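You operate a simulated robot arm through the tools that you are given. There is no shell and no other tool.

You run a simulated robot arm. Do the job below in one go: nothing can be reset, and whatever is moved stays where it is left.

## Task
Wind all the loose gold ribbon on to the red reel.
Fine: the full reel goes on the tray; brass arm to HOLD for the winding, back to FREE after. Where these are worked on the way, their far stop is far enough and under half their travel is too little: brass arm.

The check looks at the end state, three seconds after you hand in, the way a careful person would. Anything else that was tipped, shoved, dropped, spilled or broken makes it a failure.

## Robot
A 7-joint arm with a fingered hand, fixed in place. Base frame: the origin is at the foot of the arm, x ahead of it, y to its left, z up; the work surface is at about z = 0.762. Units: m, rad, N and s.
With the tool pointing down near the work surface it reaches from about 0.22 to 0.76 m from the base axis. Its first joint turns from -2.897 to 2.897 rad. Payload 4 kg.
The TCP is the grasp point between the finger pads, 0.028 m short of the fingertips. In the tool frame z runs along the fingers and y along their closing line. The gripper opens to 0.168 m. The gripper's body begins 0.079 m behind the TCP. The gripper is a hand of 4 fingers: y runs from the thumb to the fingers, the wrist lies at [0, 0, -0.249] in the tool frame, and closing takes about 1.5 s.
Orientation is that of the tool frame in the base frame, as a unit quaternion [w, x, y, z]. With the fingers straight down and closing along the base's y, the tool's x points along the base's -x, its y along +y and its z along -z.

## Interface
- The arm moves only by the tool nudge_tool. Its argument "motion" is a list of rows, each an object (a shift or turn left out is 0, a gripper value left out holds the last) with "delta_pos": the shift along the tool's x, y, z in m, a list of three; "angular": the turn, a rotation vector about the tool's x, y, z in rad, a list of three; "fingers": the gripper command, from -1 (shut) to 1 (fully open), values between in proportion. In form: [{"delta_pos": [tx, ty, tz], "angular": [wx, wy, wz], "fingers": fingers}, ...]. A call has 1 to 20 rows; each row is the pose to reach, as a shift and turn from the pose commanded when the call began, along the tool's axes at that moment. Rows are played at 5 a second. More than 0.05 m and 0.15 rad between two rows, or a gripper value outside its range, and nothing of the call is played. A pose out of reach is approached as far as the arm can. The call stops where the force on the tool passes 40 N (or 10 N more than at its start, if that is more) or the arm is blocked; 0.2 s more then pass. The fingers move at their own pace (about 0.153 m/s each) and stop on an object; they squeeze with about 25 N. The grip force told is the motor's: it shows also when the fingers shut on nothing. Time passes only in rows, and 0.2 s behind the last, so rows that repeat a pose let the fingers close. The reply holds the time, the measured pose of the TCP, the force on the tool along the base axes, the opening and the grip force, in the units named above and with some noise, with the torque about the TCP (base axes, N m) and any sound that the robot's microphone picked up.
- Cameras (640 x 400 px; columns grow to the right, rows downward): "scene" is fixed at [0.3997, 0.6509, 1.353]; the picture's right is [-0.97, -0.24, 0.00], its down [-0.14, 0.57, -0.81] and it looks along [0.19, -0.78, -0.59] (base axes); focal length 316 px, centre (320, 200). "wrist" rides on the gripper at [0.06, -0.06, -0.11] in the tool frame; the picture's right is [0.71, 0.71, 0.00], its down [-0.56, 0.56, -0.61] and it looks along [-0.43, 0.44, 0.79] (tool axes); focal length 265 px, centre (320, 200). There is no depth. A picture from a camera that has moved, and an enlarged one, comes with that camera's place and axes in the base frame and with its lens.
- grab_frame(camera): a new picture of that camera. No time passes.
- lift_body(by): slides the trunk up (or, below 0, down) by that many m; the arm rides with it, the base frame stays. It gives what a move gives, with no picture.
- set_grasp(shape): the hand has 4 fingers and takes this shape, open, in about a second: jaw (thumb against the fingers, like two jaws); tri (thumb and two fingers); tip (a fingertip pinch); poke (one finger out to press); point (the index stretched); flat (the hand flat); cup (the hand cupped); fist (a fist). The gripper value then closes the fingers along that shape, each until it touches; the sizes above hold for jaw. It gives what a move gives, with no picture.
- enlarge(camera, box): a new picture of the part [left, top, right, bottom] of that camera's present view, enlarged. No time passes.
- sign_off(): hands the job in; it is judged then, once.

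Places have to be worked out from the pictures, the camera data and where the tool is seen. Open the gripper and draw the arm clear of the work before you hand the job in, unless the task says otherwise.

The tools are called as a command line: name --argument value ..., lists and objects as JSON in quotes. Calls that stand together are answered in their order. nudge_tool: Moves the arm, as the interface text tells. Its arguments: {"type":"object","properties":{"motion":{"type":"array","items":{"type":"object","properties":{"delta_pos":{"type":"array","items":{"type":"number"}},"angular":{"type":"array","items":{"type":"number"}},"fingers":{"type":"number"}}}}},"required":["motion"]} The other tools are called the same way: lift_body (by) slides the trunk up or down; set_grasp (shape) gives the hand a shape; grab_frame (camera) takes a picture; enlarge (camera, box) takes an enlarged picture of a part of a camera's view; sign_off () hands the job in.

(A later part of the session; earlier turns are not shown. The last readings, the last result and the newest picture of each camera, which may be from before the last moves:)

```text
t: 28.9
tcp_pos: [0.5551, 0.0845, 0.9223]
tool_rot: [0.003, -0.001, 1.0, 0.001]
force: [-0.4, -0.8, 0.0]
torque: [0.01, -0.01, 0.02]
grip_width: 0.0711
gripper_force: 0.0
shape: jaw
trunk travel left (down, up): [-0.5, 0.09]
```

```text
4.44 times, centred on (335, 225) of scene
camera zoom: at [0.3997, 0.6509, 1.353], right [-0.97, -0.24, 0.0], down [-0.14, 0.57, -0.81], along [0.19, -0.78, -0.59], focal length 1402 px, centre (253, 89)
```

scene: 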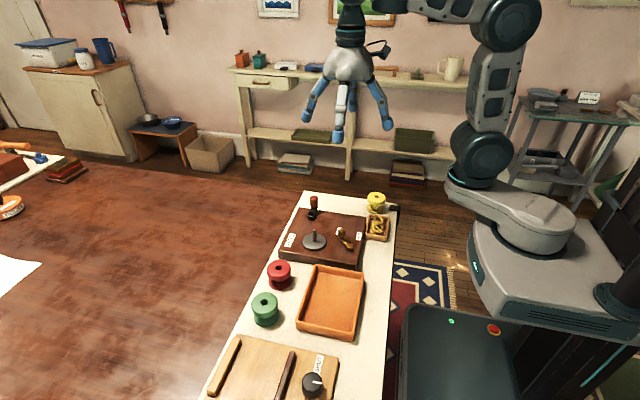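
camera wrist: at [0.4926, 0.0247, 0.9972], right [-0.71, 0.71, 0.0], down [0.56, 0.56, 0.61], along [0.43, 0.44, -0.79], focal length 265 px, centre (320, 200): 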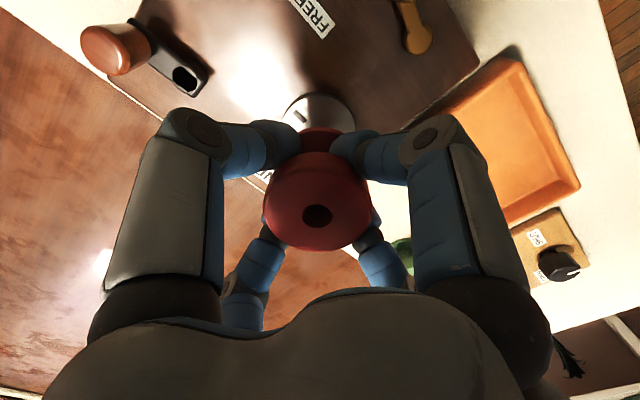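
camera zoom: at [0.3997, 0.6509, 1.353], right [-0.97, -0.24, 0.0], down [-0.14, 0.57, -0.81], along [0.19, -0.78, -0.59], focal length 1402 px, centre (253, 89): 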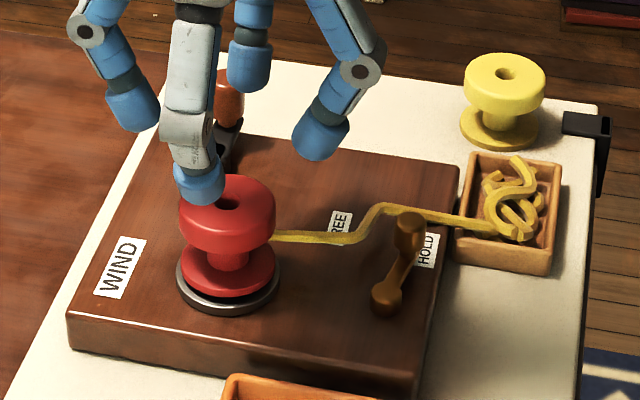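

The reel is seated on the spindle with the ribbon attached, and the brass arm is still at HOLD. I'll now look closely at the crank and the WIND label for any direction mark.

nudge_tool --motion '[{"delta_pos": [0.0, -0.03, -0.02], "fingers": 0.0}, {"delta_pos": [0.0, -0.07, -0.02]}, {"delta_pos": [0.0, -0.11, -0.01]}, {"delta_pos": [0.0, -0.13, -0.01]}, {"delta_pos": [0.0, -0.13, -0.01]}]'

enlarge --camera "wrist" --box '[160, 60, 460, 260]'

enlarge --camera "scene" --box '[270, 180, 350, 240]'

```text
t: 30.1
tcp_pos: [0.5563, -0.0465, 0.9318]
tool_rot: [0.002, -0.001, 1.0, 0.0]
force: [0.4, -0.4, 0.7]
torque: [0.01, 0.01, -0.01]
grip_width: 0.0836
gripper_force: 0.1
shape: jaw
trunk travel left (down, up): [-0.5, 0.09]
```

```text
2.00 times, centred on (310, 160) of wrist
camera zoom: at [0.4949, -0.1058, 1.041], right [-0.71, 0.71, 0.0], down [0.55, 0.56, 0.62], along [0.44, 0.44, -0.79], focal length 531 px, centre (340, 280)
```

zoom: 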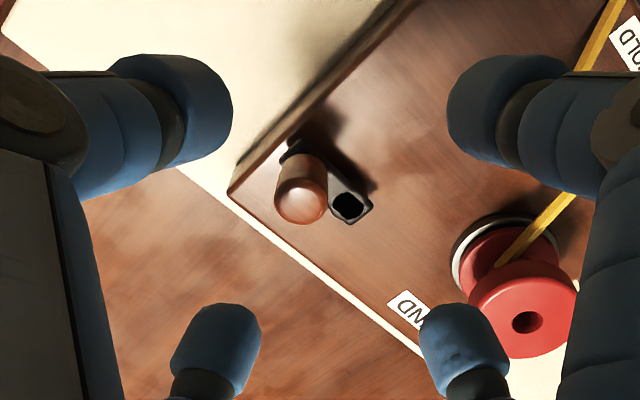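

```text
6.67 times, centred on (310, 210) of scene
camera zoom: at [0.3997, 0.6509, 1.353], right [-0.97, -0.24, 0.0], down [-0.14, 0.57, -0.81], along [0.19, -0.78, -0.59], focal length 2104 px, centre (387, 133)
```

zoom: 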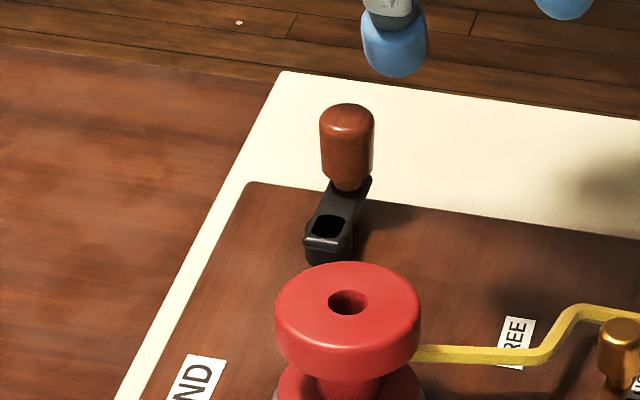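

I place the crank knob at (0.587, -0.036), z 0.808–0.843, and the crank axis at (0.588, -0.0075), giving a radius of about 0.029. I'll move over the knob and turn the hand −17° so no finger passes over the reel during cranking.

nudge_tool --motion '[{"delta_pos": [-0.012, 0.003, 0], "angular": [0, 0, 0.1], "fingers": -0.3}, {"delta_pos": [-0.024, 0.007, 0], "angular": [0, 0, 0.2]}, {"delta_pos": [-0.0315, 0.01, 0], "angular": [0, 0, 0.3]}, {"delta_pos": [-0.0315, 0.01, 0.03], "angular": [0, 0, 0.3]}, {"delta_pos": [-0.0315, 0.01, 0.045], "angular": [0, 0, 0.3]}, {"delta_pos": [-0.0315, 0.01, 0.045], "angular": [0, 0, 0.3]}]'

enlarge --camera "wrist" --box '[200, 60, 440, 240]'

enlarge --camera "scene" --box '[250, 140, 370, 240]'

```text
t: 31.6
tcp_pos: [0.5879, -0.0348, 0.8868]
tool_rot: [0.003, 0.15, 0.989, 0.001]
force: [0.1, 0.7, 1.2]
torque: [0.0, -0.03, 0.0]
grip_width: 0.0593
gripper_force: 0.1
shape: jaw
trunk travel left (down, up): [-0.5, 0.09]
```

```text
2.22 times, centred on (320, 150) of wrist
camera zoom: at [0.5116, -0.074, 0.9958], right [-0.47, 0.88, 0.0], down [0.69, 0.37, 0.62], along [0.55, 0.29, -0.79], focal length 590 px, centre (320, 311)
```

zoom: 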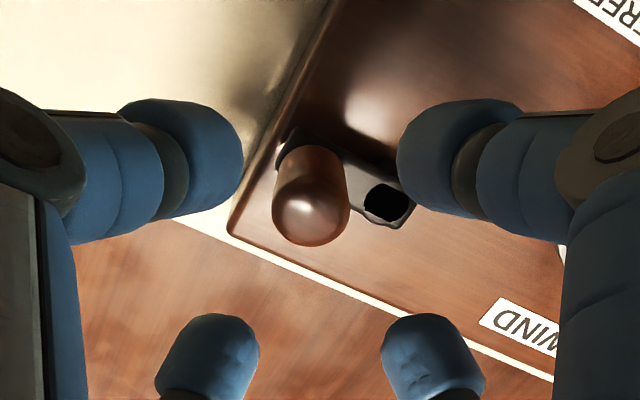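

```text
4.00 times, centred on (310, 190) of scene
camera zoom: at [0.3997, 0.6509, 1.353], right [-0.97, -0.24, 0.0], down [-0.14, 0.57, -0.81], along [0.19, -0.78, -0.59], focal length 1262 px, centre (360, 240)
```

zoom: 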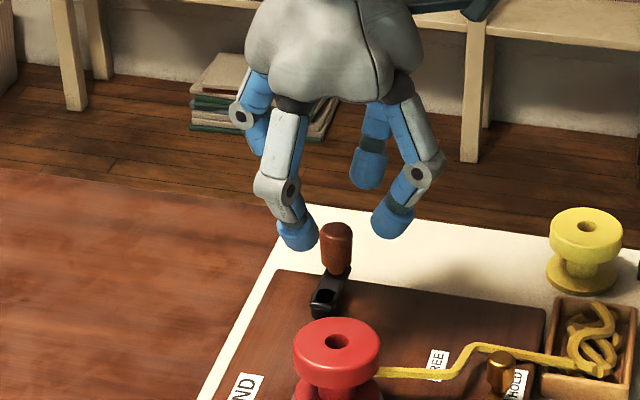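

The knob is 2–3 mm toward −y of the tool axis. I'll correct that, lower around the knob and close to a loose cage.

nudge_tool --motion '[{"delta_pos": [0.0002, -0.0028, 0.01]}, {"delta_pos": [0.0002, -0.0028, 0.025]}, {"delta_pos": [0.0002, -0.0028, 0.0435]}, {"delta_pos": [0.0002, -0.0028, 0.0435], "fingers": -0.5}, {"delta_pos": [0.0002, -0.0028, 0.0435], "fingers": -0.65}, {"delta_pos": [0.0002, -0.0028, 0.0435], "fingers": -0.75}, {"delta_pos": [0.0002, -0.0028, 0.0435], "fingers": -0.75}]'

enlarge --camera "wrist" --box '[200, 60, 440, 240]'

enlarge --camera "scene" --box '[250, 140, 370, 240]'

```text
t: 33.1
tcp_pos: [0.5872, -0.0375, 0.8437]
tool_rot: [0.003, 0.149, 0.989, 0.002]
force: [0.9, 0.0, -0.1]
torque: [-0.01, 0.02, 0.01]
grip_width: 0.0215
gripper_force: 0.1
shape: jaw
trunk travel left (down, up): [-0.5, 0.09]
```

```text
2.22 times, centred on (320, 150) of wrist
camera zoom: at [0.511, -0.0768, 0.9532], right [-0.47, 0.88, 0.0], down [0.69, 0.37, 0.62], along [0.55, 0.29, -0.79], focal length 590 px, centre (320, 311)
```

zoom: 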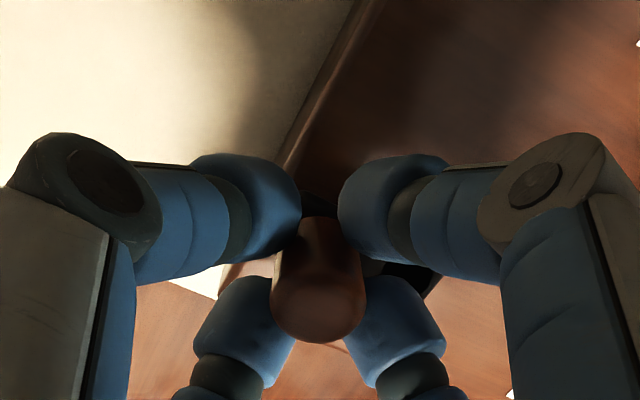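

```text
4.00 times, centred on (310, 190) of scene
camera zoom: at [0.3997, 0.6509, 1.353], right [-0.97, -0.24, 0.0], down [-0.14, 0.57, -0.81], along [0.19, -0.78, -0.59], focal length 1262 px, centre (360, 240)
```

zoom: 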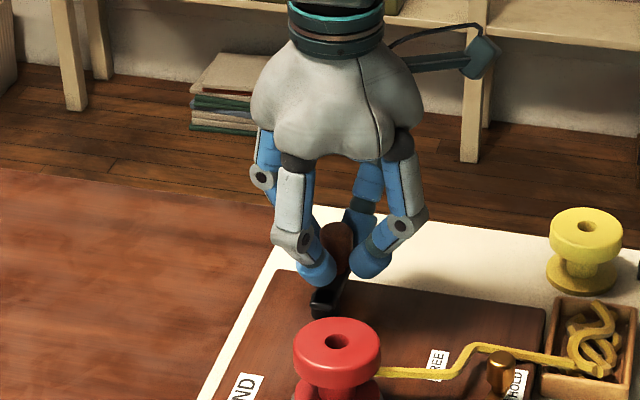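

The knob is caged. I'll try a 60° counter-clockwise sweep and watch the forces and the ribbon.

nudge_tool --motion '[{"delta_pos": [-0.0048, 0.0017, 0], "fingers": -0.7}, {"delta_pos": [-0.0094, 0.0041, 0]}, {"delta_pos": [-0.0135, 0.0074, 0]}, {"delta_pos": [-0.017, 0.0111, 0]}, {"delta_pos": [-0.0197, 0.0155, 0]}, {"delta_pos": [-0.0216, 0.0203, 0]}, {"delta_pos": [-0.0216, 0.0203, 0]}]'

enlarge --camera "scene" --box '[260, 160, 410, 270]'

enlarge --camera "wrist" --box '[200, 60, 440, 240]'

```text
t: 34.8
tcp_pos: [0.614, -0.0245, 0.8435]
tool_rot: [0.002, 0.148, 0.989, 0.0]
force: [0.4, -0.5, -0.2]
torque: [0.0, -0.03, -0.02]
grip_width: 0.025
gripper_force: 0.1
shape: jaw
trunk travel left (down, up): [-0.5, 0.09]
```

```text
3.64 times, centred on (335, 215) of scene
camera zoom: at [0.3997, 0.6509, 1.353], right [-0.97, -0.24, 0.0], down [-0.14, 0.57, -0.81], along [0.19, -0.78, -0.59], focal length 1147 px, centre (266, 146)
```

zoom: 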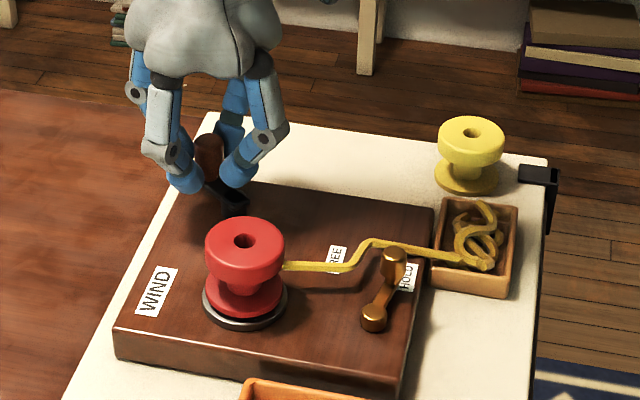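

```text
2.22 times, centred on (320, 150) of wrist
camera zoom: at [0.5378, -0.0634, 0.9529], right [-0.47, 0.88, 0.0], down [0.69, 0.37, 0.62], along [0.55, 0.29, -0.79], focal length 590 px, centre (320, 311)
```

zoom: 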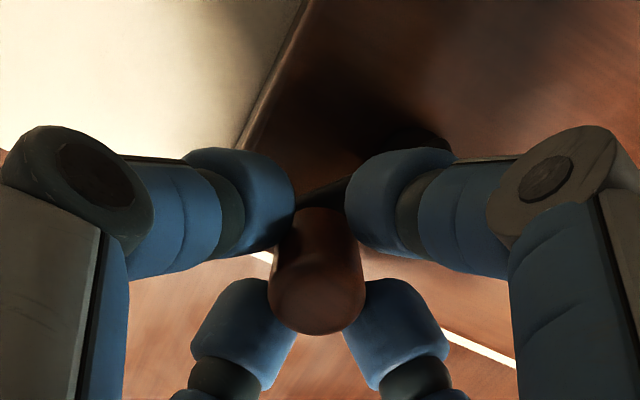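

The crank turns freely with the knob. I'll continue counter-clockwise by another half turn and check the ribbon.

nudge_tool --motion '[{"delta_pos": [-0.0013, 0.0092, 0]}, {"delta_pos": [0.0004, 0.0183, 0]}, {"delta_pos": [0.0048, 0.0265, 0]}, {"delta_pos": [0.0114, 0.0329, 0]}, {"delta_pos": [0.0198, 0.0369, 0]}, {"delta_pos": [0.029, 0.0381, 0]}, {"delta_pos": [0.0381, 0.0365, 0]}, {"delta_pos": [0.0462, 0.0321, 0]}, {"delta_pos": [0.0526, 0.0254, 0]}, {"delta_pos": [0.0567, 0.0171, 0]}, {"delta_pos": [0.0567, 0.0171, 0]}]'

enlarge --camera "scene" --box '[260, 160, 410, 270]'

enlarge --camera "wrist" --box '[200, 60, 440, 240]'

```text
t: 37.1
tcp_pos: [0.564, 0.0077, 0.8432]
tool_rot: [0.003, 0.149, 0.989, 0.001]
force: [-0.2, 0.0, 0.3]
torque: [-0.01, 0.02, -0.01]
grip_width: 0.0253
gripper_force: 0.1
shape: jaw
trunk travel left (down, up): [-0.5, 0.09]
```

```text
3.64 times, centred on (335, 215) of scene
camera zoom: at [0.3997, 0.6509, 1.353], right [-0.97, -0.24, 0.0], down [-0.14, 0.57, -0.81], along [0.19, -0.78, -0.59], focal length 1147 px, centre (266, 146)
```

zoom: 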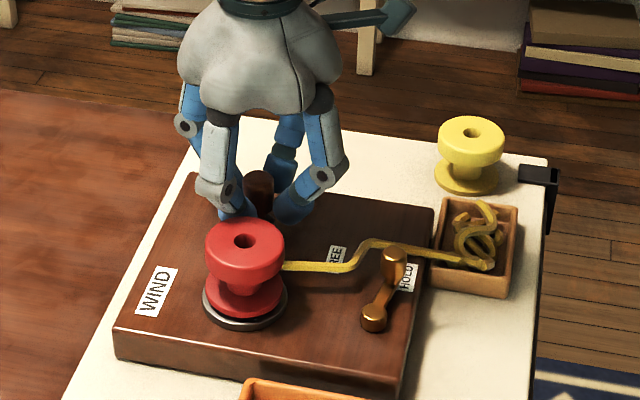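

```text
2.22 times, centred on (320, 150) of wrist
camera zoom: at [0.4881, -0.0308, 0.9528], right [-0.47, 0.88, 0.0], down [0.69, 0.37, 0.62], along [0.55, 0.29, -0.79], focal length 590 px, centre (320, 311)
```

zoom: 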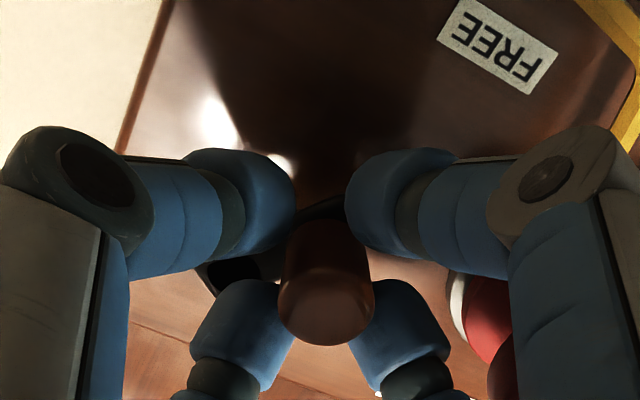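

The crank followed with no load. I'll compare the ribbon pile with the earlier close-up.

enlarge --camera "scene" --box '[350, 180, 410, 240]'

enlarge --camera "scene" --box '[290, 205, 350, 255]'

```text
6.67 times, centred on (380, 210) of scene
camera zoom: at [0.3997, 0.6509, 1.353], right [-0.97, -0.24, 0.0], down [-0.14, 0.57, -0.81], along [0.19, -0.78, -0.59], focal length 2104 px, centre (-80, 133)
```

zoom: 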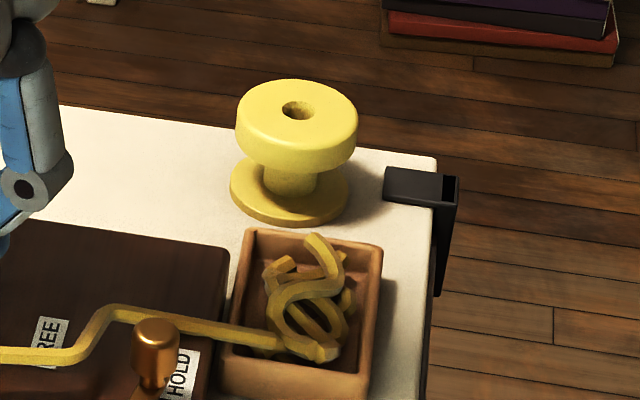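

```text
8.00 times, centred on (320, 230) of scene
camera zoom: at [0.3997, 0.6509, 1.353], right [-0.97, -0.24, 0.0], down [-0.14, 0.57, -0.81], along [0.19, -0.78, -0.59], focal length 2524 px, centre (320, -40)
```

zoom: 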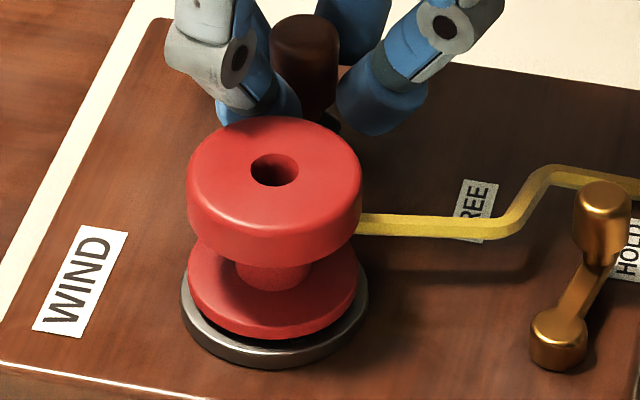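

The pile looks unchanged, and there seems to be a dark gap under the reel, so it may be resting on the platter's dark key. I'll zoom in on that gap.

enlarge --camera "scene" --box '[305, 225, 345, 255]'

```text
13.33 times, centred on (325, 240) of scene
camera zoom: at [0.3997, 0.6509, 1.353], right [-0.97, -0.24, 0.0], down [-0.14, 0.57, -0.81], along [0.19, -0.78, -0.59], focal length 4207 px, centre (253, -333)
```

zoom: 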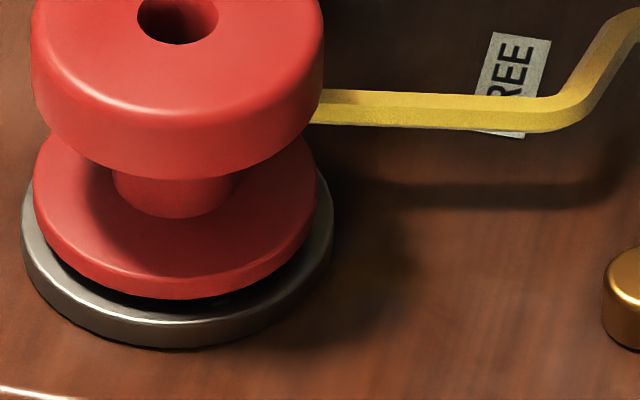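

The dark feature in the gap matches where the platter's key would be after this turn, so the platter follows the crank 1:1 and the reel is riding on the key. I'll finish the turn to park the crank away from the reel, then release it.

nudge_tool --motion '[{"delta_pos": [0.0012, -0.0092, 0]}, {"delta_pos": [-0.0004, -0.0183, 0]}, {"delta_pos": [-0.0048, -0.0265, 0]}, {"delta_pos": [-0.0114, -0.0329, 0]}, {"delta_pos": [-0.0198, -0.0369, 0]}, {"delta_pos": [-0.029, -0.0381, 0]}, {"delta_pos": [-0.0351, -0.0374, 0]}, {"delta_pos": [-0.0351, -0.0374, 0], "fingers": -0.4}, {"delta_pos": [-0.0351, -0.0374, 0], "fingers": -0.3}, {"delta_pos": [-0.0351, -0.0374, -0.03], "fingers": -0.3}, {"delta_pos": [-0.0351, -0.0374, -0.07]}, {"delta_pos": [-0.0351, -0.0374, -0.09]}, {"delta_pos": [-0.0351, -0.0374, -0.09]}]'

enlarge --camera "scene" --box '[305, 225, 345, 255]'

enlarge --camera "scene" --box '[270, 180, 400, 270]'

```text
t: 40.0
tcp_pos: [0.587, -0.0375, 0.9339]
tool_rot: [0.003, 0.15, 0.989, 0.001]
force: [-0.4, 0.3, 0.4]
torque: [0.01, -0.03, -0.01]
grip_width: 0.0584
gripper_force: 0.1
shape: jaw
trunk travel left (down, up): [-0.5, 0.09]
```

```text
13.33 times, centred on (325, 240) of scene
camera zoom: at [0.3997, 0.6509, 1.353], right [-0.97, -0.24, 0.0], down [-0.14, 0.57, -0.81], along [0.19, -0.78, -0.59], focal length 4207 px, centre (253, -333)
```

zoom: 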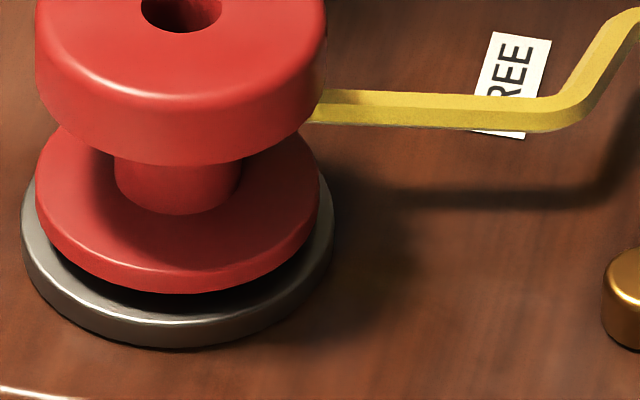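

```text
4.44 times, centred on (335, 225) of scene
camera zoom: at [0.3997, 0.6509, 1.353], right [-0.97, -0.24, 0.0], down [-0.14, 0.57, -0.81], along [0.19, -0.78, -0.59], focal length 1402 px, centre (253, 89)
```

zoom: 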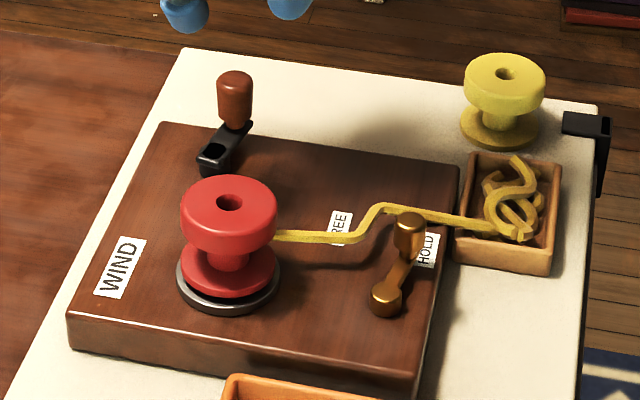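

The reel has tilted the other way, so it is definitely riding on the drive key and its underside probably has a slot to mesh. I'll pick it up again so I can show its underside to the scene camera and find that slot.

nudge_tool --motion '[{"delta_pos": [0.02, 0.03, 0], "fingers": -0.1}, {"delta_pos": [0.04, 0.065, 0]}, {"delta_pos": [0.06, 0.095, 0]}, {"delta_pos": [0.0677, 0.1072, 0]}, {"delta_pos": [0.0677, 0.1072, 0.03]}, {"delta_pos": [0.0677, 0.1072, 0.03]}]'

enlarge --camera "wrist" --box '[200, 40, 440, 220]'

```text
t: 41.4
tcp_pos: [0.5534, 0.0852, 0.9036]
tool_rot: [0.003, 0.149, 0.989, 0.001]
force: [1.4, 0.5, 0.5]
torque: [-0.02, 0.04, -0.04]
grip_width: 0.0754
gripper_force: 0.1
shape: jaw
trunk travel left (down, up): [-0.5, 0.09]
```

```text
2.22 times, centred on (320, 130) of wrist
camera zoom: at [0.4782, 0.0452, 1.0132], right [-0.47, 0.88, 0.0], down [0.69, 0.37, 0.62], along [0.55, 0.29, -0.79], focal length 590 px, centre (320, 356)
```

zoom: 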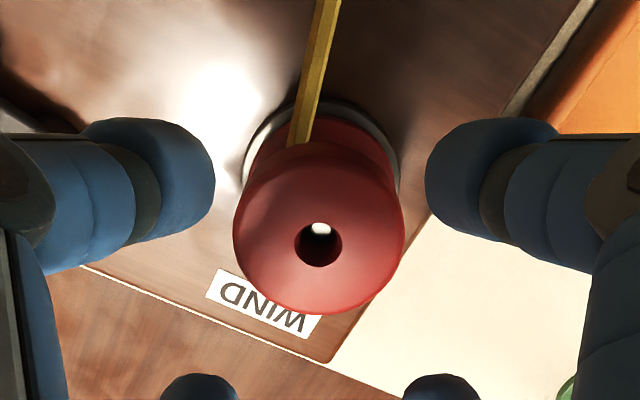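

The reel is centred with the ribbon passing between two fingers. I'll descend to z≈0.841 and grip.

nudge_tool --motion '[{"delta_pos": [0, 0, 0.02], "fingers": -0.18}, {"delta_pos": [0, 0, 0.04]}, {"delta_pos": [0, 0, 0.0625]}, {"delta_pos": [0, 0, 0.0625], "fingers": -0.4}, {"delta_pos": [0, 0, 0.0625], "fingers": -0.6}, {"delta_pos": [0, 0, 0.0625], "fingers": -0.8}, {"delta_pos": [0, 0, 0.0625], "fingers": -1}, {"delta_pos": [0, 0, 0.0625], "fingers": -1}]'

enlarge --camera "wrist" --box '[200, 40, 440, 220]'

enlarge --camera "scene" --box '[270, 180, 370, 260]'

```text
t: 43.1
tcp_pos: [0.5547, 0.0847, 0.8414]
tool_rot: [0.002, 0.149, 0.989, 0.001]
force: [1.3, 0.6, -0.4]
torque: [0.01, 0.0, 0.01]
grip_width: 0.0365
gripper_force: 24.6
shape: jaw
trunk travel left (down, up): [-0.5, 0.09]
```

```text
2.22 times, centred on (320, 130) of wrist
camera zoom: at [0.4786, 0.046, 0.9506], right [-0.47, 0.88, 0.0], down [0.69, 0.37, 0.62], along [0.55, 0.29, -0.79], focal length 590 px, centre (320, 356)
```

zoom: 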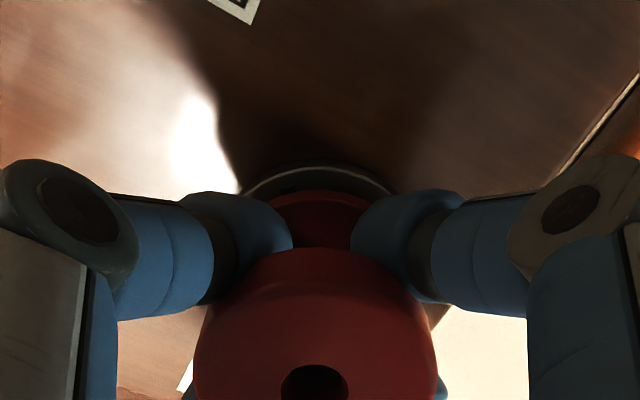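

```text
5.00 times, centred on (320, 220) of scene
camera zoom: at [0.3997, 0.6509, 1.353], right [-0.97, -0.24, 0.0], down [-0.14, 0.57, -0.81], along [0.19, -0.78, -0.59], focal length 1578 px, centre (320, 100)
```

zoom: 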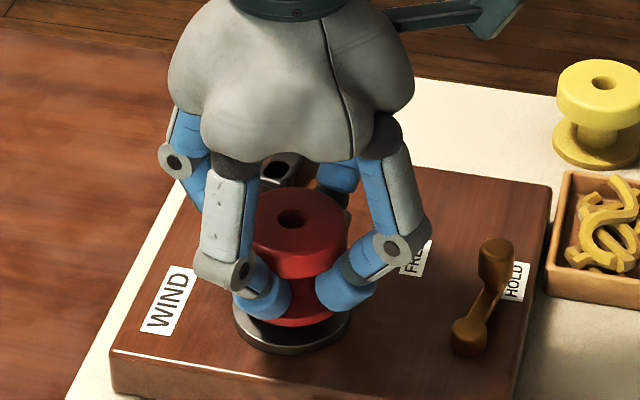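

The ribbon disappears when the reel lifts off the platter, so it tracks seating. I'll raise the reel well clear and then tilt it so its underside faces the scene camera.

nudge_tool --motion '[{"delta_pos": [0, 0, -0.03]}, {"delta_pos": [0, 0, -0.06]}, {"delta_pos": [0, 0, -0.1]}, {"delta_pos": [0.01, 0.005, -0.14]}, {"delta_pos": [0.025, 0.015, -0.175]}, {"delta_pos": [0.04, 0.025, -0.21]}, {"delta_pos": [0.05, 0.03, -0.21]}, {"delta_pos": [0.05, 0.03, -0.21]}]'

nudge_tool --motion '[{"angular": [-0.115, 0.036, 0]}, {"angular": [-0.229, 0.071, 0]}, {"angular": [-0.344, 0.106, 0]}, {"angular": [-0.458, 0.142, 0]}, {"angular": [-0.573, 0.177, 0]}, {"angular": [-0.688, 0.213, 0]}, {"angular": [-0.802, 0.248, 0]}, {"angular": [-0.917, 0.284, 0]}, {"angular": [-1.0, 0.31, 0]}, {"angular": [-1.0, 0.31, 0]}]'

grab_frame --camera "scene"

```text
t: 45.0
tcp_pos: [0.5143, 0.1281, 1.0514]
tool_rot: [0.002, 0.149, 0.989, 0.001]
force: [-0.8, 1.1, 0.2]
torque: [-0.02, -0.01, -0.03]
grip_width: 0.0365
gripper_force: 24.7
shape: jaw
trunk travel left (down, up): [-0.5, 0.09]
```

```text
t: 47.1
tcp_pos: [0.5139, 0.1278, 1.052]
tool_rot: [-0.073, 0.128, 0.856, 0.496]
force: [-0.2, 0.0, 0.4]
torque: [0.01, -0.01, 0.01]
grip_width: 0.0369
gripper_force: 25.0
shape: jaw
out of reach, approached as far as the arm can: row 1
trunk travel left (down, up): [-0.5, 0.09]
```

```text
taken
```

scene: 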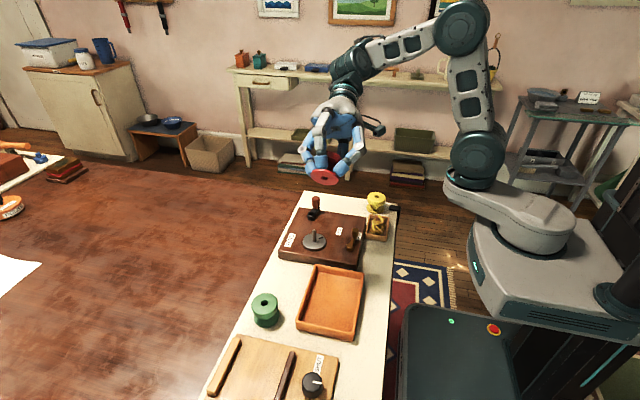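

The underside is now visible to the scene camera, so I'll enlarge it along with the bare platter.

enlarge --camera "scene" --box '[300, 155, 348, 195]'

enlarge --camera "scene" --box '[295, 220, 335, 255]'

```text
10.00 times, centred on (324, 175) of scene
camera zoom: at [0.3997, 0.6509, 1.353], right [-0.97, -0.24, 0.0], down [-0.14, 0.57, -0.81], along [0.19, -0.78, -0.59], focal length 3155 px, centre (280, 450)
```

zoom: 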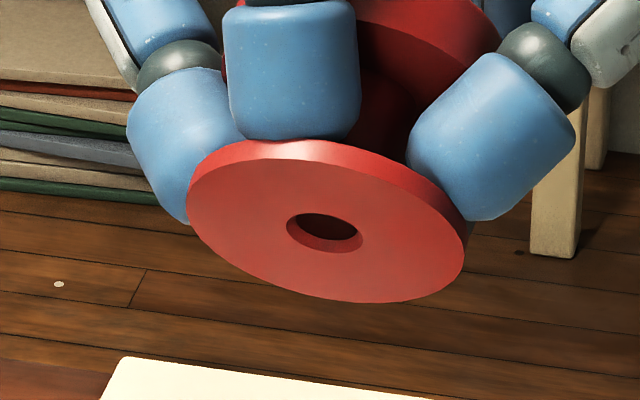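

```text
11.43 times, centred on (315, 238) of scene
camera zoom: at [0.3997, 0.6509, 1.353], right [-0.97, -0.24, 0.0], down [-0.14, 0.57, -0.81], along [0.19, -0.78, -0.59], focal length 3606 px, centre (377, -229)
```

zoom: 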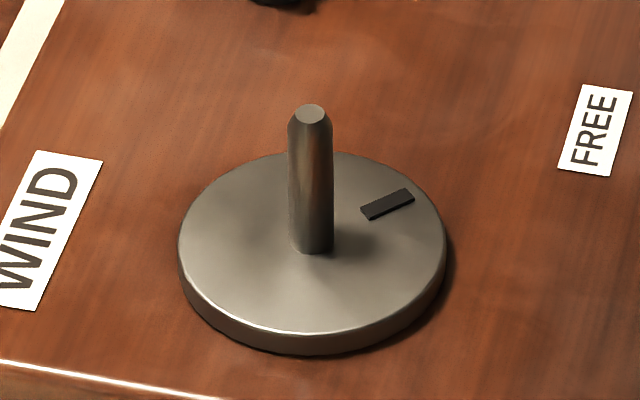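

The underside is smooth with no slot, and the platter's dark bar looks like a thin rotation marker. I'll zoom in on it once more to judge its thickness and angle.

enlarge --camera "scene" --box '[302, 228, 328, 248]'

grab_frame --camera "wrist"

```text
16.00 times, centred on (315, 238) of scene
camera zoom: at [0.3997, 0.6509, 1.353], right [-0.97, -0.24, 0.0], down [-0.14, 0.57, -0.81], along [0.19, -0.78, -0.59], focal length 5049 px, centre (400, -408)
```

zoom: 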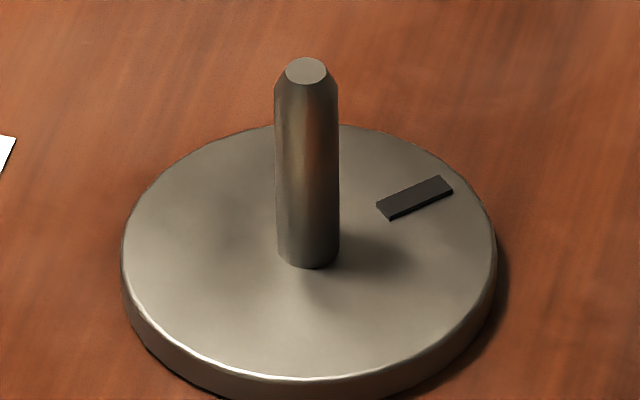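

```text
taken
camera wrist: at [0.4384, 0.014, 1.071], right [-0.47, 0.44, 0.77], down [0.69, -0.35, 0.63], along [0.54, 0.83, -0.14], focal length 265 px, centre (320, 200)
```

wrist: 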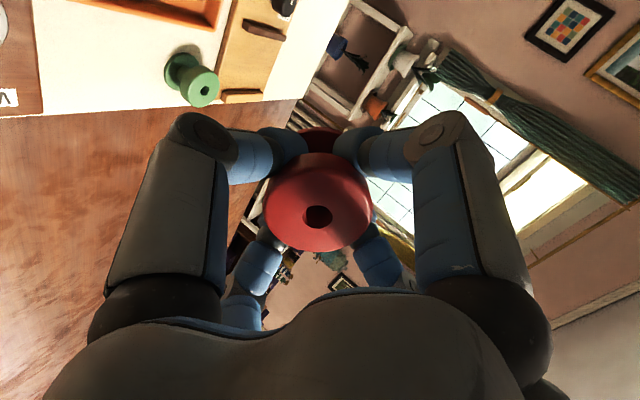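

The marker is only about 1 mm thick, so the reel can simply sit on the platter, and the turning direction is still unproven. I'll untilt the hand and retrace to just above the spindle.

nudge_tool --motion '[{"angular": [0.115, -0.036, 0]}, {"angular": [0.229, -0.071, 0]}, {"angular": [0.344, -0.106, 0]}, {"angular": [0.458, -0.142, 0]}, {"angular": [0.573, -0.177, 0]}, {"angular": [0.688, -0.213, 0]}, {"angular": [0.802, -0.248, 0]}, {"angular": [0.917, -0.284, 0]}, {"angular": [1.0, -0.31, 0]}, {"angular": [1.0, -0.31, 0]}]'

nudge_tool --motion '[{"delta_pos": [-0.02, -0.01, 0]}, {"delta_pos": [-0.04, -0.02, 0.03]}, {"delta_pos": [-0.05, -0.03, 0.07]}, {"delta_pos": [-0.05, -0.03, 0.11]}, {"delta_pos": [-0.05, -0.03, 0.15]}, {"delta_pos": [-0.05, -0.03, 0.16]}, {"delta_pos": [-0.05, -0.03, 0.16]}]'

enlarge --camera "wrist" --box '[200, 40, 440, 220]'

enlarge --camera "scene" --box '[270, 180, 370, 260]'

```text
t: 49.4
tcp_pos: [0.5151, 0.1277, 1.0515]
tool_rot: [0.002, 0.149, 0.989, 0.012]
force: [-0.5, 0.2, -0.6]
torque: [0.0, -0.02, 0.03]
grip_width: 0.0369
gripper_force: 25.0
shape: jaw
trunk travel left (down, up): [-0.5, 0.09]
```

```text
t: 51.0
tcp_pos: [0.5534, 0.0852, 0.8915]
tool_rot: [0.004, 0.148, 0.989, 0.001]
force: [0.1, 0.4, 0.0]
torque: [0.05, -0.02, -0.01]
grip_width: 0.0366
gripper_force: 25.0
shape: jaw
trunk travel left (down, up): [-0.5, 0.09]
```

```text
2.22 times, centred on (320, 130) of wrist
camera zoom: at [0.4776, 0.0459, 1.0008], right [-0.47, 0.88, 0.0], down [0.69, 0.37, 0.62], along [0.55, 0.29, -0.79], focal length 590 px, centre (320, 356)
```

zoom: 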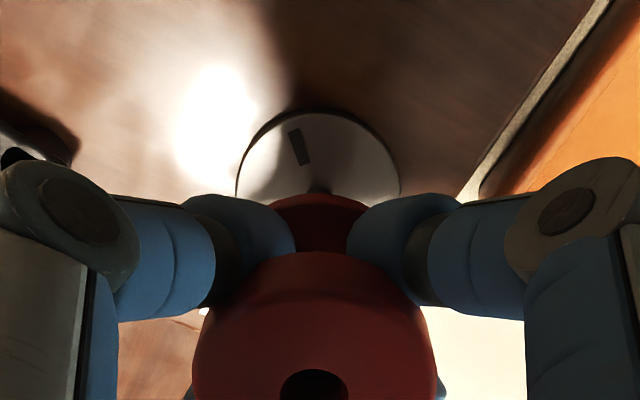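

```text
5.00 times, centred on (320, 220) of scene
camera zoom: at [0.3997, 0.6509, 1.353], right [-0.97, -0.24, 0.0], down [-0.14, 0.57, -0.81], along [0.19, -0.78, -0.59], focal length 1578 px, centre (320, 100)
```

zoom: 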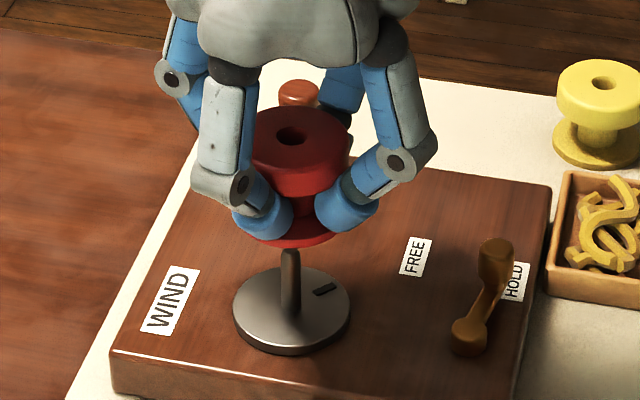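

The reel is aligned above the spindle within about 1 mm. I'll shift slightly and lower it onto the peg with force checks.

nudge_tool --motion '[{"delta_pos": [-0.0008, 0.0002, 0.01]}, {"delta_pos": [-0.0008, 0.0002, 0.02]}, {"delta_pos": [-0.0008, 0.0002, 0.028]}, {"delta_pos": [-0.0008, 0.0002, 0.036]}, {"delta_pos": [-0.0008, 0.0002, 0.044]}, {"delta_pos": [-0.0008, 0.0002, 0.05]}, {"delta_pos": [-0.0008, 0.0002, 0.05]}]'

enlarge --camera "scene" --box '[270, 180, 370, 260]'

```text
t: 52.5
tcp_pos: [0.5534, 0.0852, 0.8413]
tool_rot: [0.003, 0.149, 0.989, 0.001]
force: [0.5, 1.0, 0.1]
torque: [0.01, 0.02, 0.0]
grip_width: 0.0364
gripper_force: 24.9
shape: jaw
trunk travel left (down, up): [-0.5, 0.09]
```

```text
5.00 times, centred on (320, 220) of scene
camera zoom: at [0.3997, 0.6509, 1.353], right [-0.97, -0.24, 0.0], down [-0.14, 0.57, -0.81], along [0.19, -0.78, -0.59], focal length 1578 px, centre (320, 100)
```

zoom: 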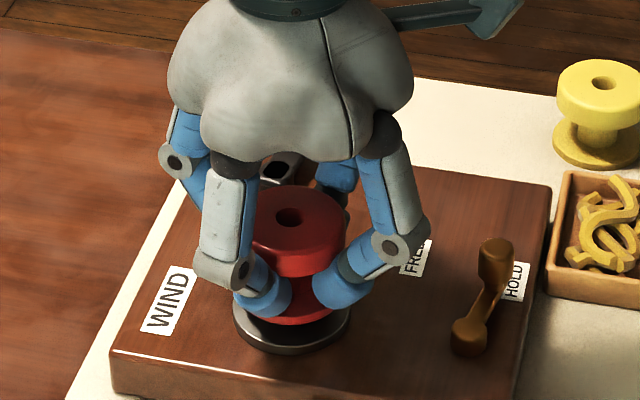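

The peg went in with no load and the reel hangs a few millimetres above the platter. I'll open the fingers so it drops the last bit, then rise.

nudge_tool --motion '[{"delta_pos": [0, 0, 0.003], "fingers": -0.5}, {"delta_pos": [0, 0, 0.003], "fingers": -0.4}, {"delta_pos": [0, 0, 0.003], "fingers": -0.25}, {"delta_pos": [0, 0, 0.003], "fingers": -0.15}, {"delta_pos": [0, 0, -0.02]}, {"delta_pos": [0, 0, -0.05]}, {"delta_pos": [0, 0, -0.08]}, {"delta_pos": [0, 0, -0.09]}, {"delta_pos": [0, 0, -0.09]}]'

enlarge --camera "scene" --box '[305, 225, 345, 255]'

enlarge --camera "wrist" --box '[200, 40, 440, 220]'

```text
t: 54.5
tcp_pos: [0.5543, 0.0853, 0.9313]
tool_rot: [0.003, 0.149, 0.989, 0.002]
force: [1.3, 0.0, -0.9]
torque: [0.0, 0.01, -0.02]
grip_width: 0.0711
gripper_force: 0.0
shape: jaw
trunk travel left (down, up): [-0.5, 0.09]
```

```text
13.33 times, centred on (325, 240) of scene
camera zoom: at [0.3997, 0.6509, 1.353], right [-0.97, -0.24, 0.0], down [-0.14, 0.57, -0.81], along [0.19, -0.78, -0.59], focal length 4207 px, centre (253, -333)
```

zoom: 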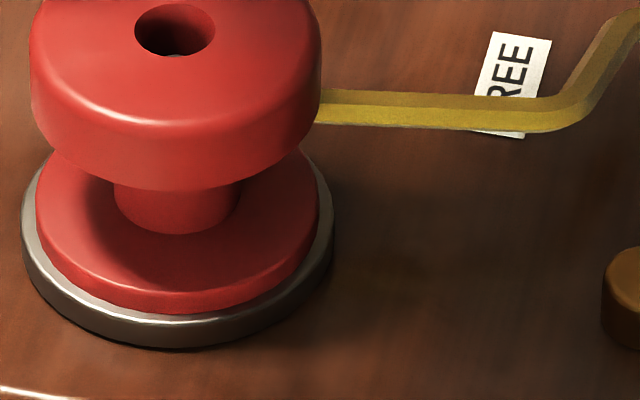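

```text
2.22 times, centred on (320, 130) of wrist
camera zoom: at [0.4781, 0.0457, 1.0409], right [-0.47, 0.88, 0.0], down [0.69, 0.37, 0.62], along [0.55, 0.29, -0.79], focal length 590 px, centre (320, 356)
```

zoom: 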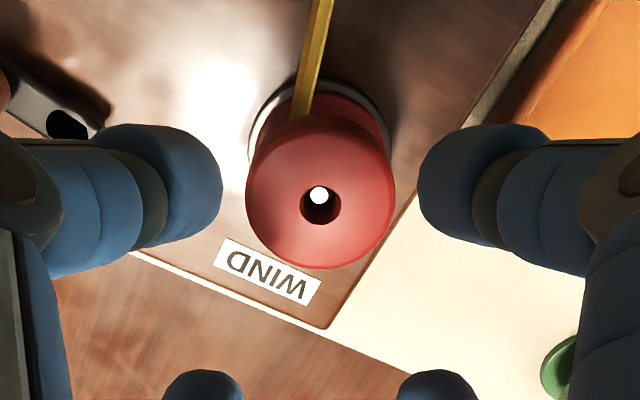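

The reel is now seated flat on the platter with the ribbon attached; the earlier placement had been jammed slightly high. I'll go back to the crank and cage its knob again.

nudge_tool --motion '[{"delta_pos": [-0.022, -0.035, 0], "fingers": -0.3}, {"delta_pos": [-0.044, -0.07, 0]}, {"delta_pos": [-0.0669, -0.1074, 0]}, {"delta_pos": [-0.0669, -0.1074, 0]}, {"delta_pos": [-0.0669, -0.1074, 0.03]}, {"delta_pos": [-0.0669, -0.1074, 0.06]}, {"delta_pos": [-0.0669, -0.1074, 0.0876]}, {"delta_pos": [-0.0669, -0.1074, 0.0876], "fingers": -0.5}, {"delta_pos": [-0.0669, -0.1074, 0.0876], "fingers": -0.7}, {"delta_pos": [-0.0669, -0.1074, 0.0876], "fingers": -0.7}]'

enlarge --camera "wrist" --box '[200, 60, 440, 240]'

enlarge --camera "scene" --box '[350, 180, 410, 240]'

```text
t: 56.8
tcp_pos: [0.5874, -0.0371, 0.8441]
tool_rot: [0.003, 0.149, 0.989, 0.001]
force: [-0.1, 0.4, 0.3]
torque: [0.02, -0.01, 0.04]
grip_width: 0.0255
gripper_force: 0.0
shape: jaw
trunk travel left (down, up): [-0.5, 0.09]
```

```text
2.22 times, centred on (320, 150) of wrist
camera zoom: at [0.5105, -0.0766, 0.9529], right [-0.47, 0.88, 0.0], down [0.69, 0.37, 0.62], along [0.55, 0.29, -0.79], focal length 590 px, centre (320, 311)
```

zoom: 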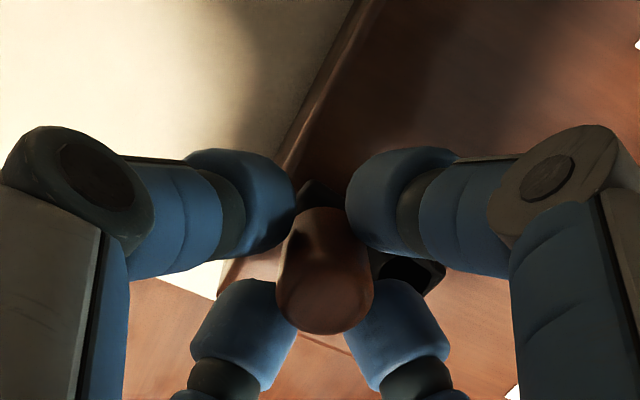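

```text
6.67 times, centred on (380, 210) of scene
camera zoom: at [0.3997, 0.6509, 1.353], right [-0.97, -0.24, 0.0], down [-0.14, 0.57, -0.81], along [0.19, -0.78, -0.59], focal length 2104 px, centre (-80, 133)
```

zoom: 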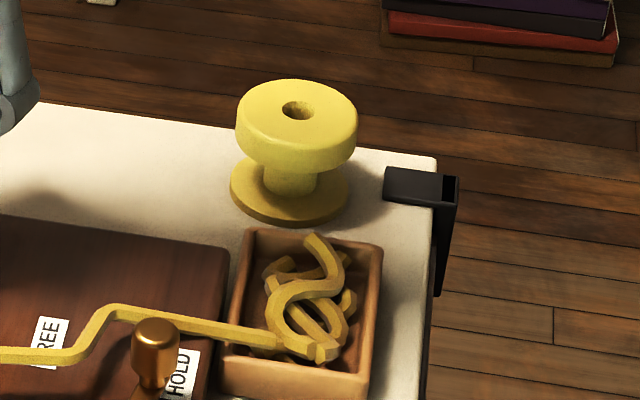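

The knob is caged and the pile is unchanged. I'll make one full counter-clockwise turn with the reel properly seated, then compare.

nudge_tool --motion '[{"delta_pos": [-0.0086, 0.0035, 0]}, {"delta_pos": [-0.0156, 0.0095, 0]}, {"delta_pos": [-0.0205, 0.0173, 0]}, {"delta_pos": [-0.0227, 0.0263, 0]}, {"delta_pos": [-0.0221, 0.0356, 0]}, {"delta_pos": [-0.0186, 0.0442, 0]}, {"delta_pos": [-0.0126, 0.0512, 0]}, {"delta_pos": [-0.0047, 0.0561, 0]}, {"delta_pos": [0.0043, 0.0583, 0]}, {"delta_pos": [0.0135, 0.0576, 0]}, {"delta_pos": [0.0221, 0.0541, 0]}, {"delta_pos": [0.0292, 0.0482, 0]}, {"delta_pos": [0.034, 0.0403, 0]}, {"delta_pos": [0.0363, 0.0313, 0]}, {"delta_pos": [0.0356, 0.0221, 0]}, {"delta_pos": [0.0321, 0.0135, 0]}, {"delta_pos": [0.0261, 0.0064, 0]}, {"delta_pos": [0.0182, 0.0015, 0]}, {"delta_pos": [0.0092, -0.0007, 0]}, {"delta_pos": [0, 0, 0]}]'

enlarge --camera "scene" --box '[350, 180, 410, 240]'

enlarge --camera "scene" --box '[290, 205, 350, 255]'

```text
t: 61.0
tcp_pos: [0.5865, -0.0378, 0.8446]
tool_rot: [0.002, 0.15, 0.989, 0.002]
force: [0.7, 0.3, -1.3]
torque: [0.03, -0.01, 0.0]
grip_width: 0.0253
gripper_force: 0.1
shape: jaw
trunk travel left (down, up): [-0.5, 0.09]
```

```text
6.67 times, centred on (380, 210) of scene
camera zoom: at [0.3997, 0.6509, 1.353], right [-0.97, -0.24, 0.0], down [-0.14, 0.57, -0.81], along [0.19, -0.78, -0.59], focal length 2104 px, centre (-80, 133)
```

zoom: 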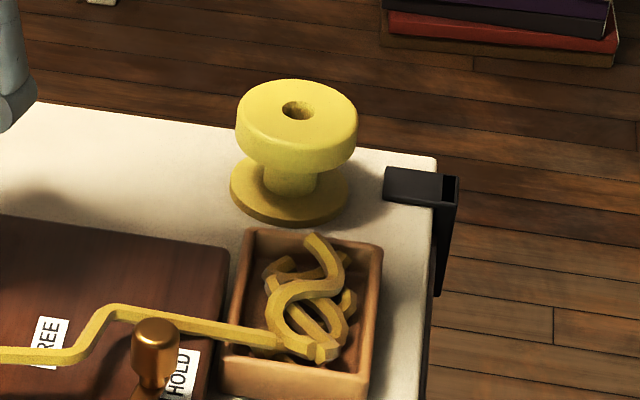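

```text
8.00 times, centred on (320, 230) of scene
camera zoom: at [0.3997, 0.6509, 1.353], right [-0.97, -0.24, 0.0], down [-0.14, 0.57, -0.81], along [0.19, -0.78, -0.59], focal length 2524 px, centre (320, -40)
```

zoom: 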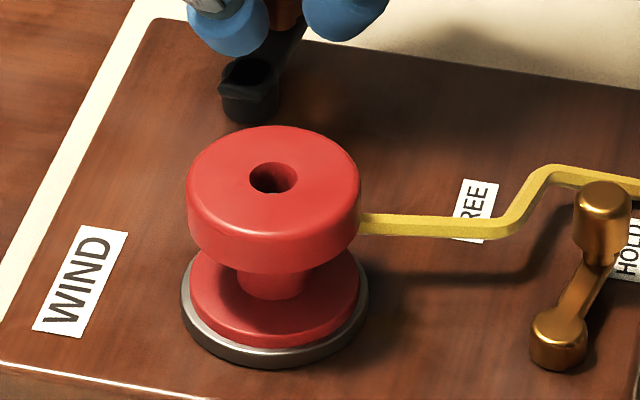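

Counter-clockwise gives no winding. I'll try one full clockwise turn and compare.

nudge_tool --motion '[{"delta_pos": [0.0092, -0.0007, 0]}, {"delta_pos": [0.0182, 0.0015, 0]}, {"delta_pos": [0.0261, 0.0064, 0]}, {"delta_pos": [0.0321, 0.0135, 0]}, {"delta_pos": [0.0356, 0.0221, 0]}, {"delta_pos": [0.0363, 0.0313, 0]}, {"delta_pos": [0.034, 0.0403, 0]}, {"delta_pos": [0.0292, 0.0482, 0]}, {"delta_pos": [0.0221, 0.0541, 0]}, {"delta_pos": [0.0135, 0.0576, 0]}, {"delta_pos": [0.0043, 0.0583, 0]}, {"delta_pos": [-0.0047, 0.0561, 0]}, {"delta_pos": [-0.0126, 0.0512, 0]}, {"delta_pos": [-0.0186, 0.0442, 0]}, {"delta_pos": [-0.0221, 0.0356, 0]}, {"delta_pos": [-0.0227, 0.0263, 0]}, {"delta_pos": [-0.0205, 0.0173, 0]}, {"delta_pos": [-0.0156, 0.0095, 0]}, {"delta_pos": [-0.0086, 0.0035, 0]}, {"delta_pos": [0, 0, 0]}]'

enlarge --camera "scene" --box '[350, 180, 410, 240]'

enlarge --camera "scene" --box '[290, 205, 350, 255]'

```text
t: 65.2
tcp_pos: [0.5869, -0.0369, 0.8444]
tool_rot: [0.003, 0.149, 0.989, 0.001]
force: [0.3, 0.1, -0.3]
torque: [0.0, 0.03, -0.01]
grip_width: 0.0252
gripper_force: 0.0
shape: jaw
trunk travel left (down, up): [-0.5, 0.09]
```

```text
6.67 times, centred on (380, 210) of scene
camera zoom: at [0.3997, 0.6509, 1.353], right [-0.97, -0.24, 0.0], down [-0.14, 0.57, -0.81], along [0.19, -0.78, -0.59], focal length 2104 px, centre (-80, 133)
```

zoom: 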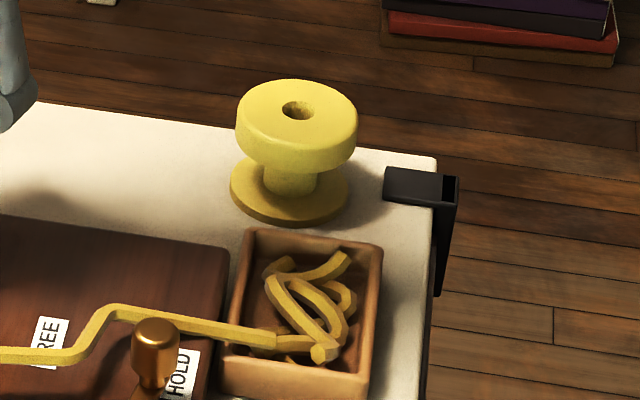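

```text
8.00 times, centred on (320, 230) of scene
camera zoom: at [0.3997, 0.6509, 1.353], right [-0.97, -0.24, 0.0], down [-0.14, 0.57, -0.81], along [0.19, -0.78, -0.59], focal length 2524 px, centre (320, -40)
```

zoom: 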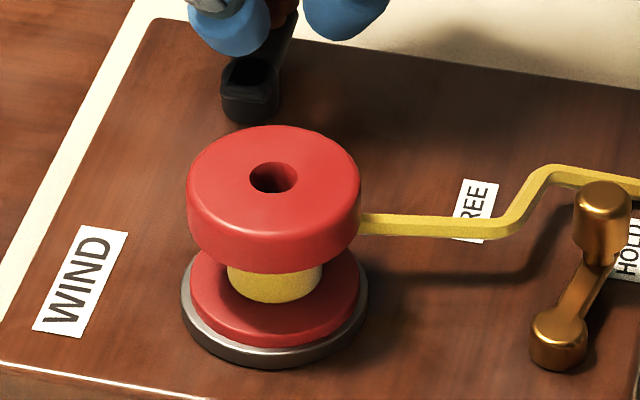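

Clockwise winds: gold ribbon is on the reel and the pile shrank. I'll continue with another full clockwise turn.

nudge_tool --motion '[{"delta_pos": [0.0092, -0.0007, 0]}, {"delta_pos": [0.0182, 0.0015, 0]}, {"delta_pos": [0.0261, 0.0064, 0]}, {"delta_pos": [0.0321, 0.0135, 0]}, {"delta_pos": [0.0356, 0.0221, 0]}, {"delta_pos": [0.0363, 0.0313, 0]}, {"delta_pos": [0.034, 0.0403, 0]}, {"delta_pos": [0.0292, 0.0482, 0]}, {"delta_pos": [0.0221, 0.0541, 0]}, {"delta_pos": [0.0135, 0.0576, 0]}, {"delta_pos": [0.0043, 0.0583, 0]}, {"delta_pos": [-0.0047, 0.0561, 0]}, {"delta_pos": [-0.0126, 0.0512, 0]}, {"delta_pos": [-0.0186, 0.0442, 0]}, {"delta_pos": [-0.0221, 0.0356, 0]}, {"delta_pos": [-0.0227, 0.0263, 0]}, {"delta_pos": [-0.0205, 0.0173, 0]}, {"delta_pos": [-0.0156, 0.0095, 0]}, {"delta_pos": [-0.0086, 0.0035, 0]}, {"delta_pos": [0, 0, 0]}]'

enlarge --camera "scene" --box '[290, 180, 410, 255]'

```text
t: 69.3
tcp_pos: [0.587, -0.0384, 0.8448]
tool_rot: [0.002, 0.15, 0.989, 0.002]
force: [0.3, 0.5, 0.3]
torque: [0.03, 0.0, 0.02]
grip_width: 0.025
gripper_force: 0.1
shape: jaw
trunk travel left (down, up): [-0.5, 0.09]
```

```text
5.33 times, centred on (350, 218) of scene
camera zoom: at [0.3997, 0.6509, 1.353], right [-0.97, -0.24, 0.0], down [-0.14, 0.57, -0.81], along [0.19, -0.78, -0.59], focal length 1683 px, centre (160, 107)
```

zoom: 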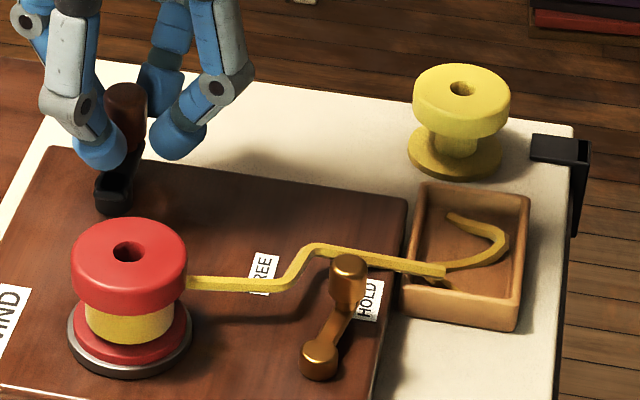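

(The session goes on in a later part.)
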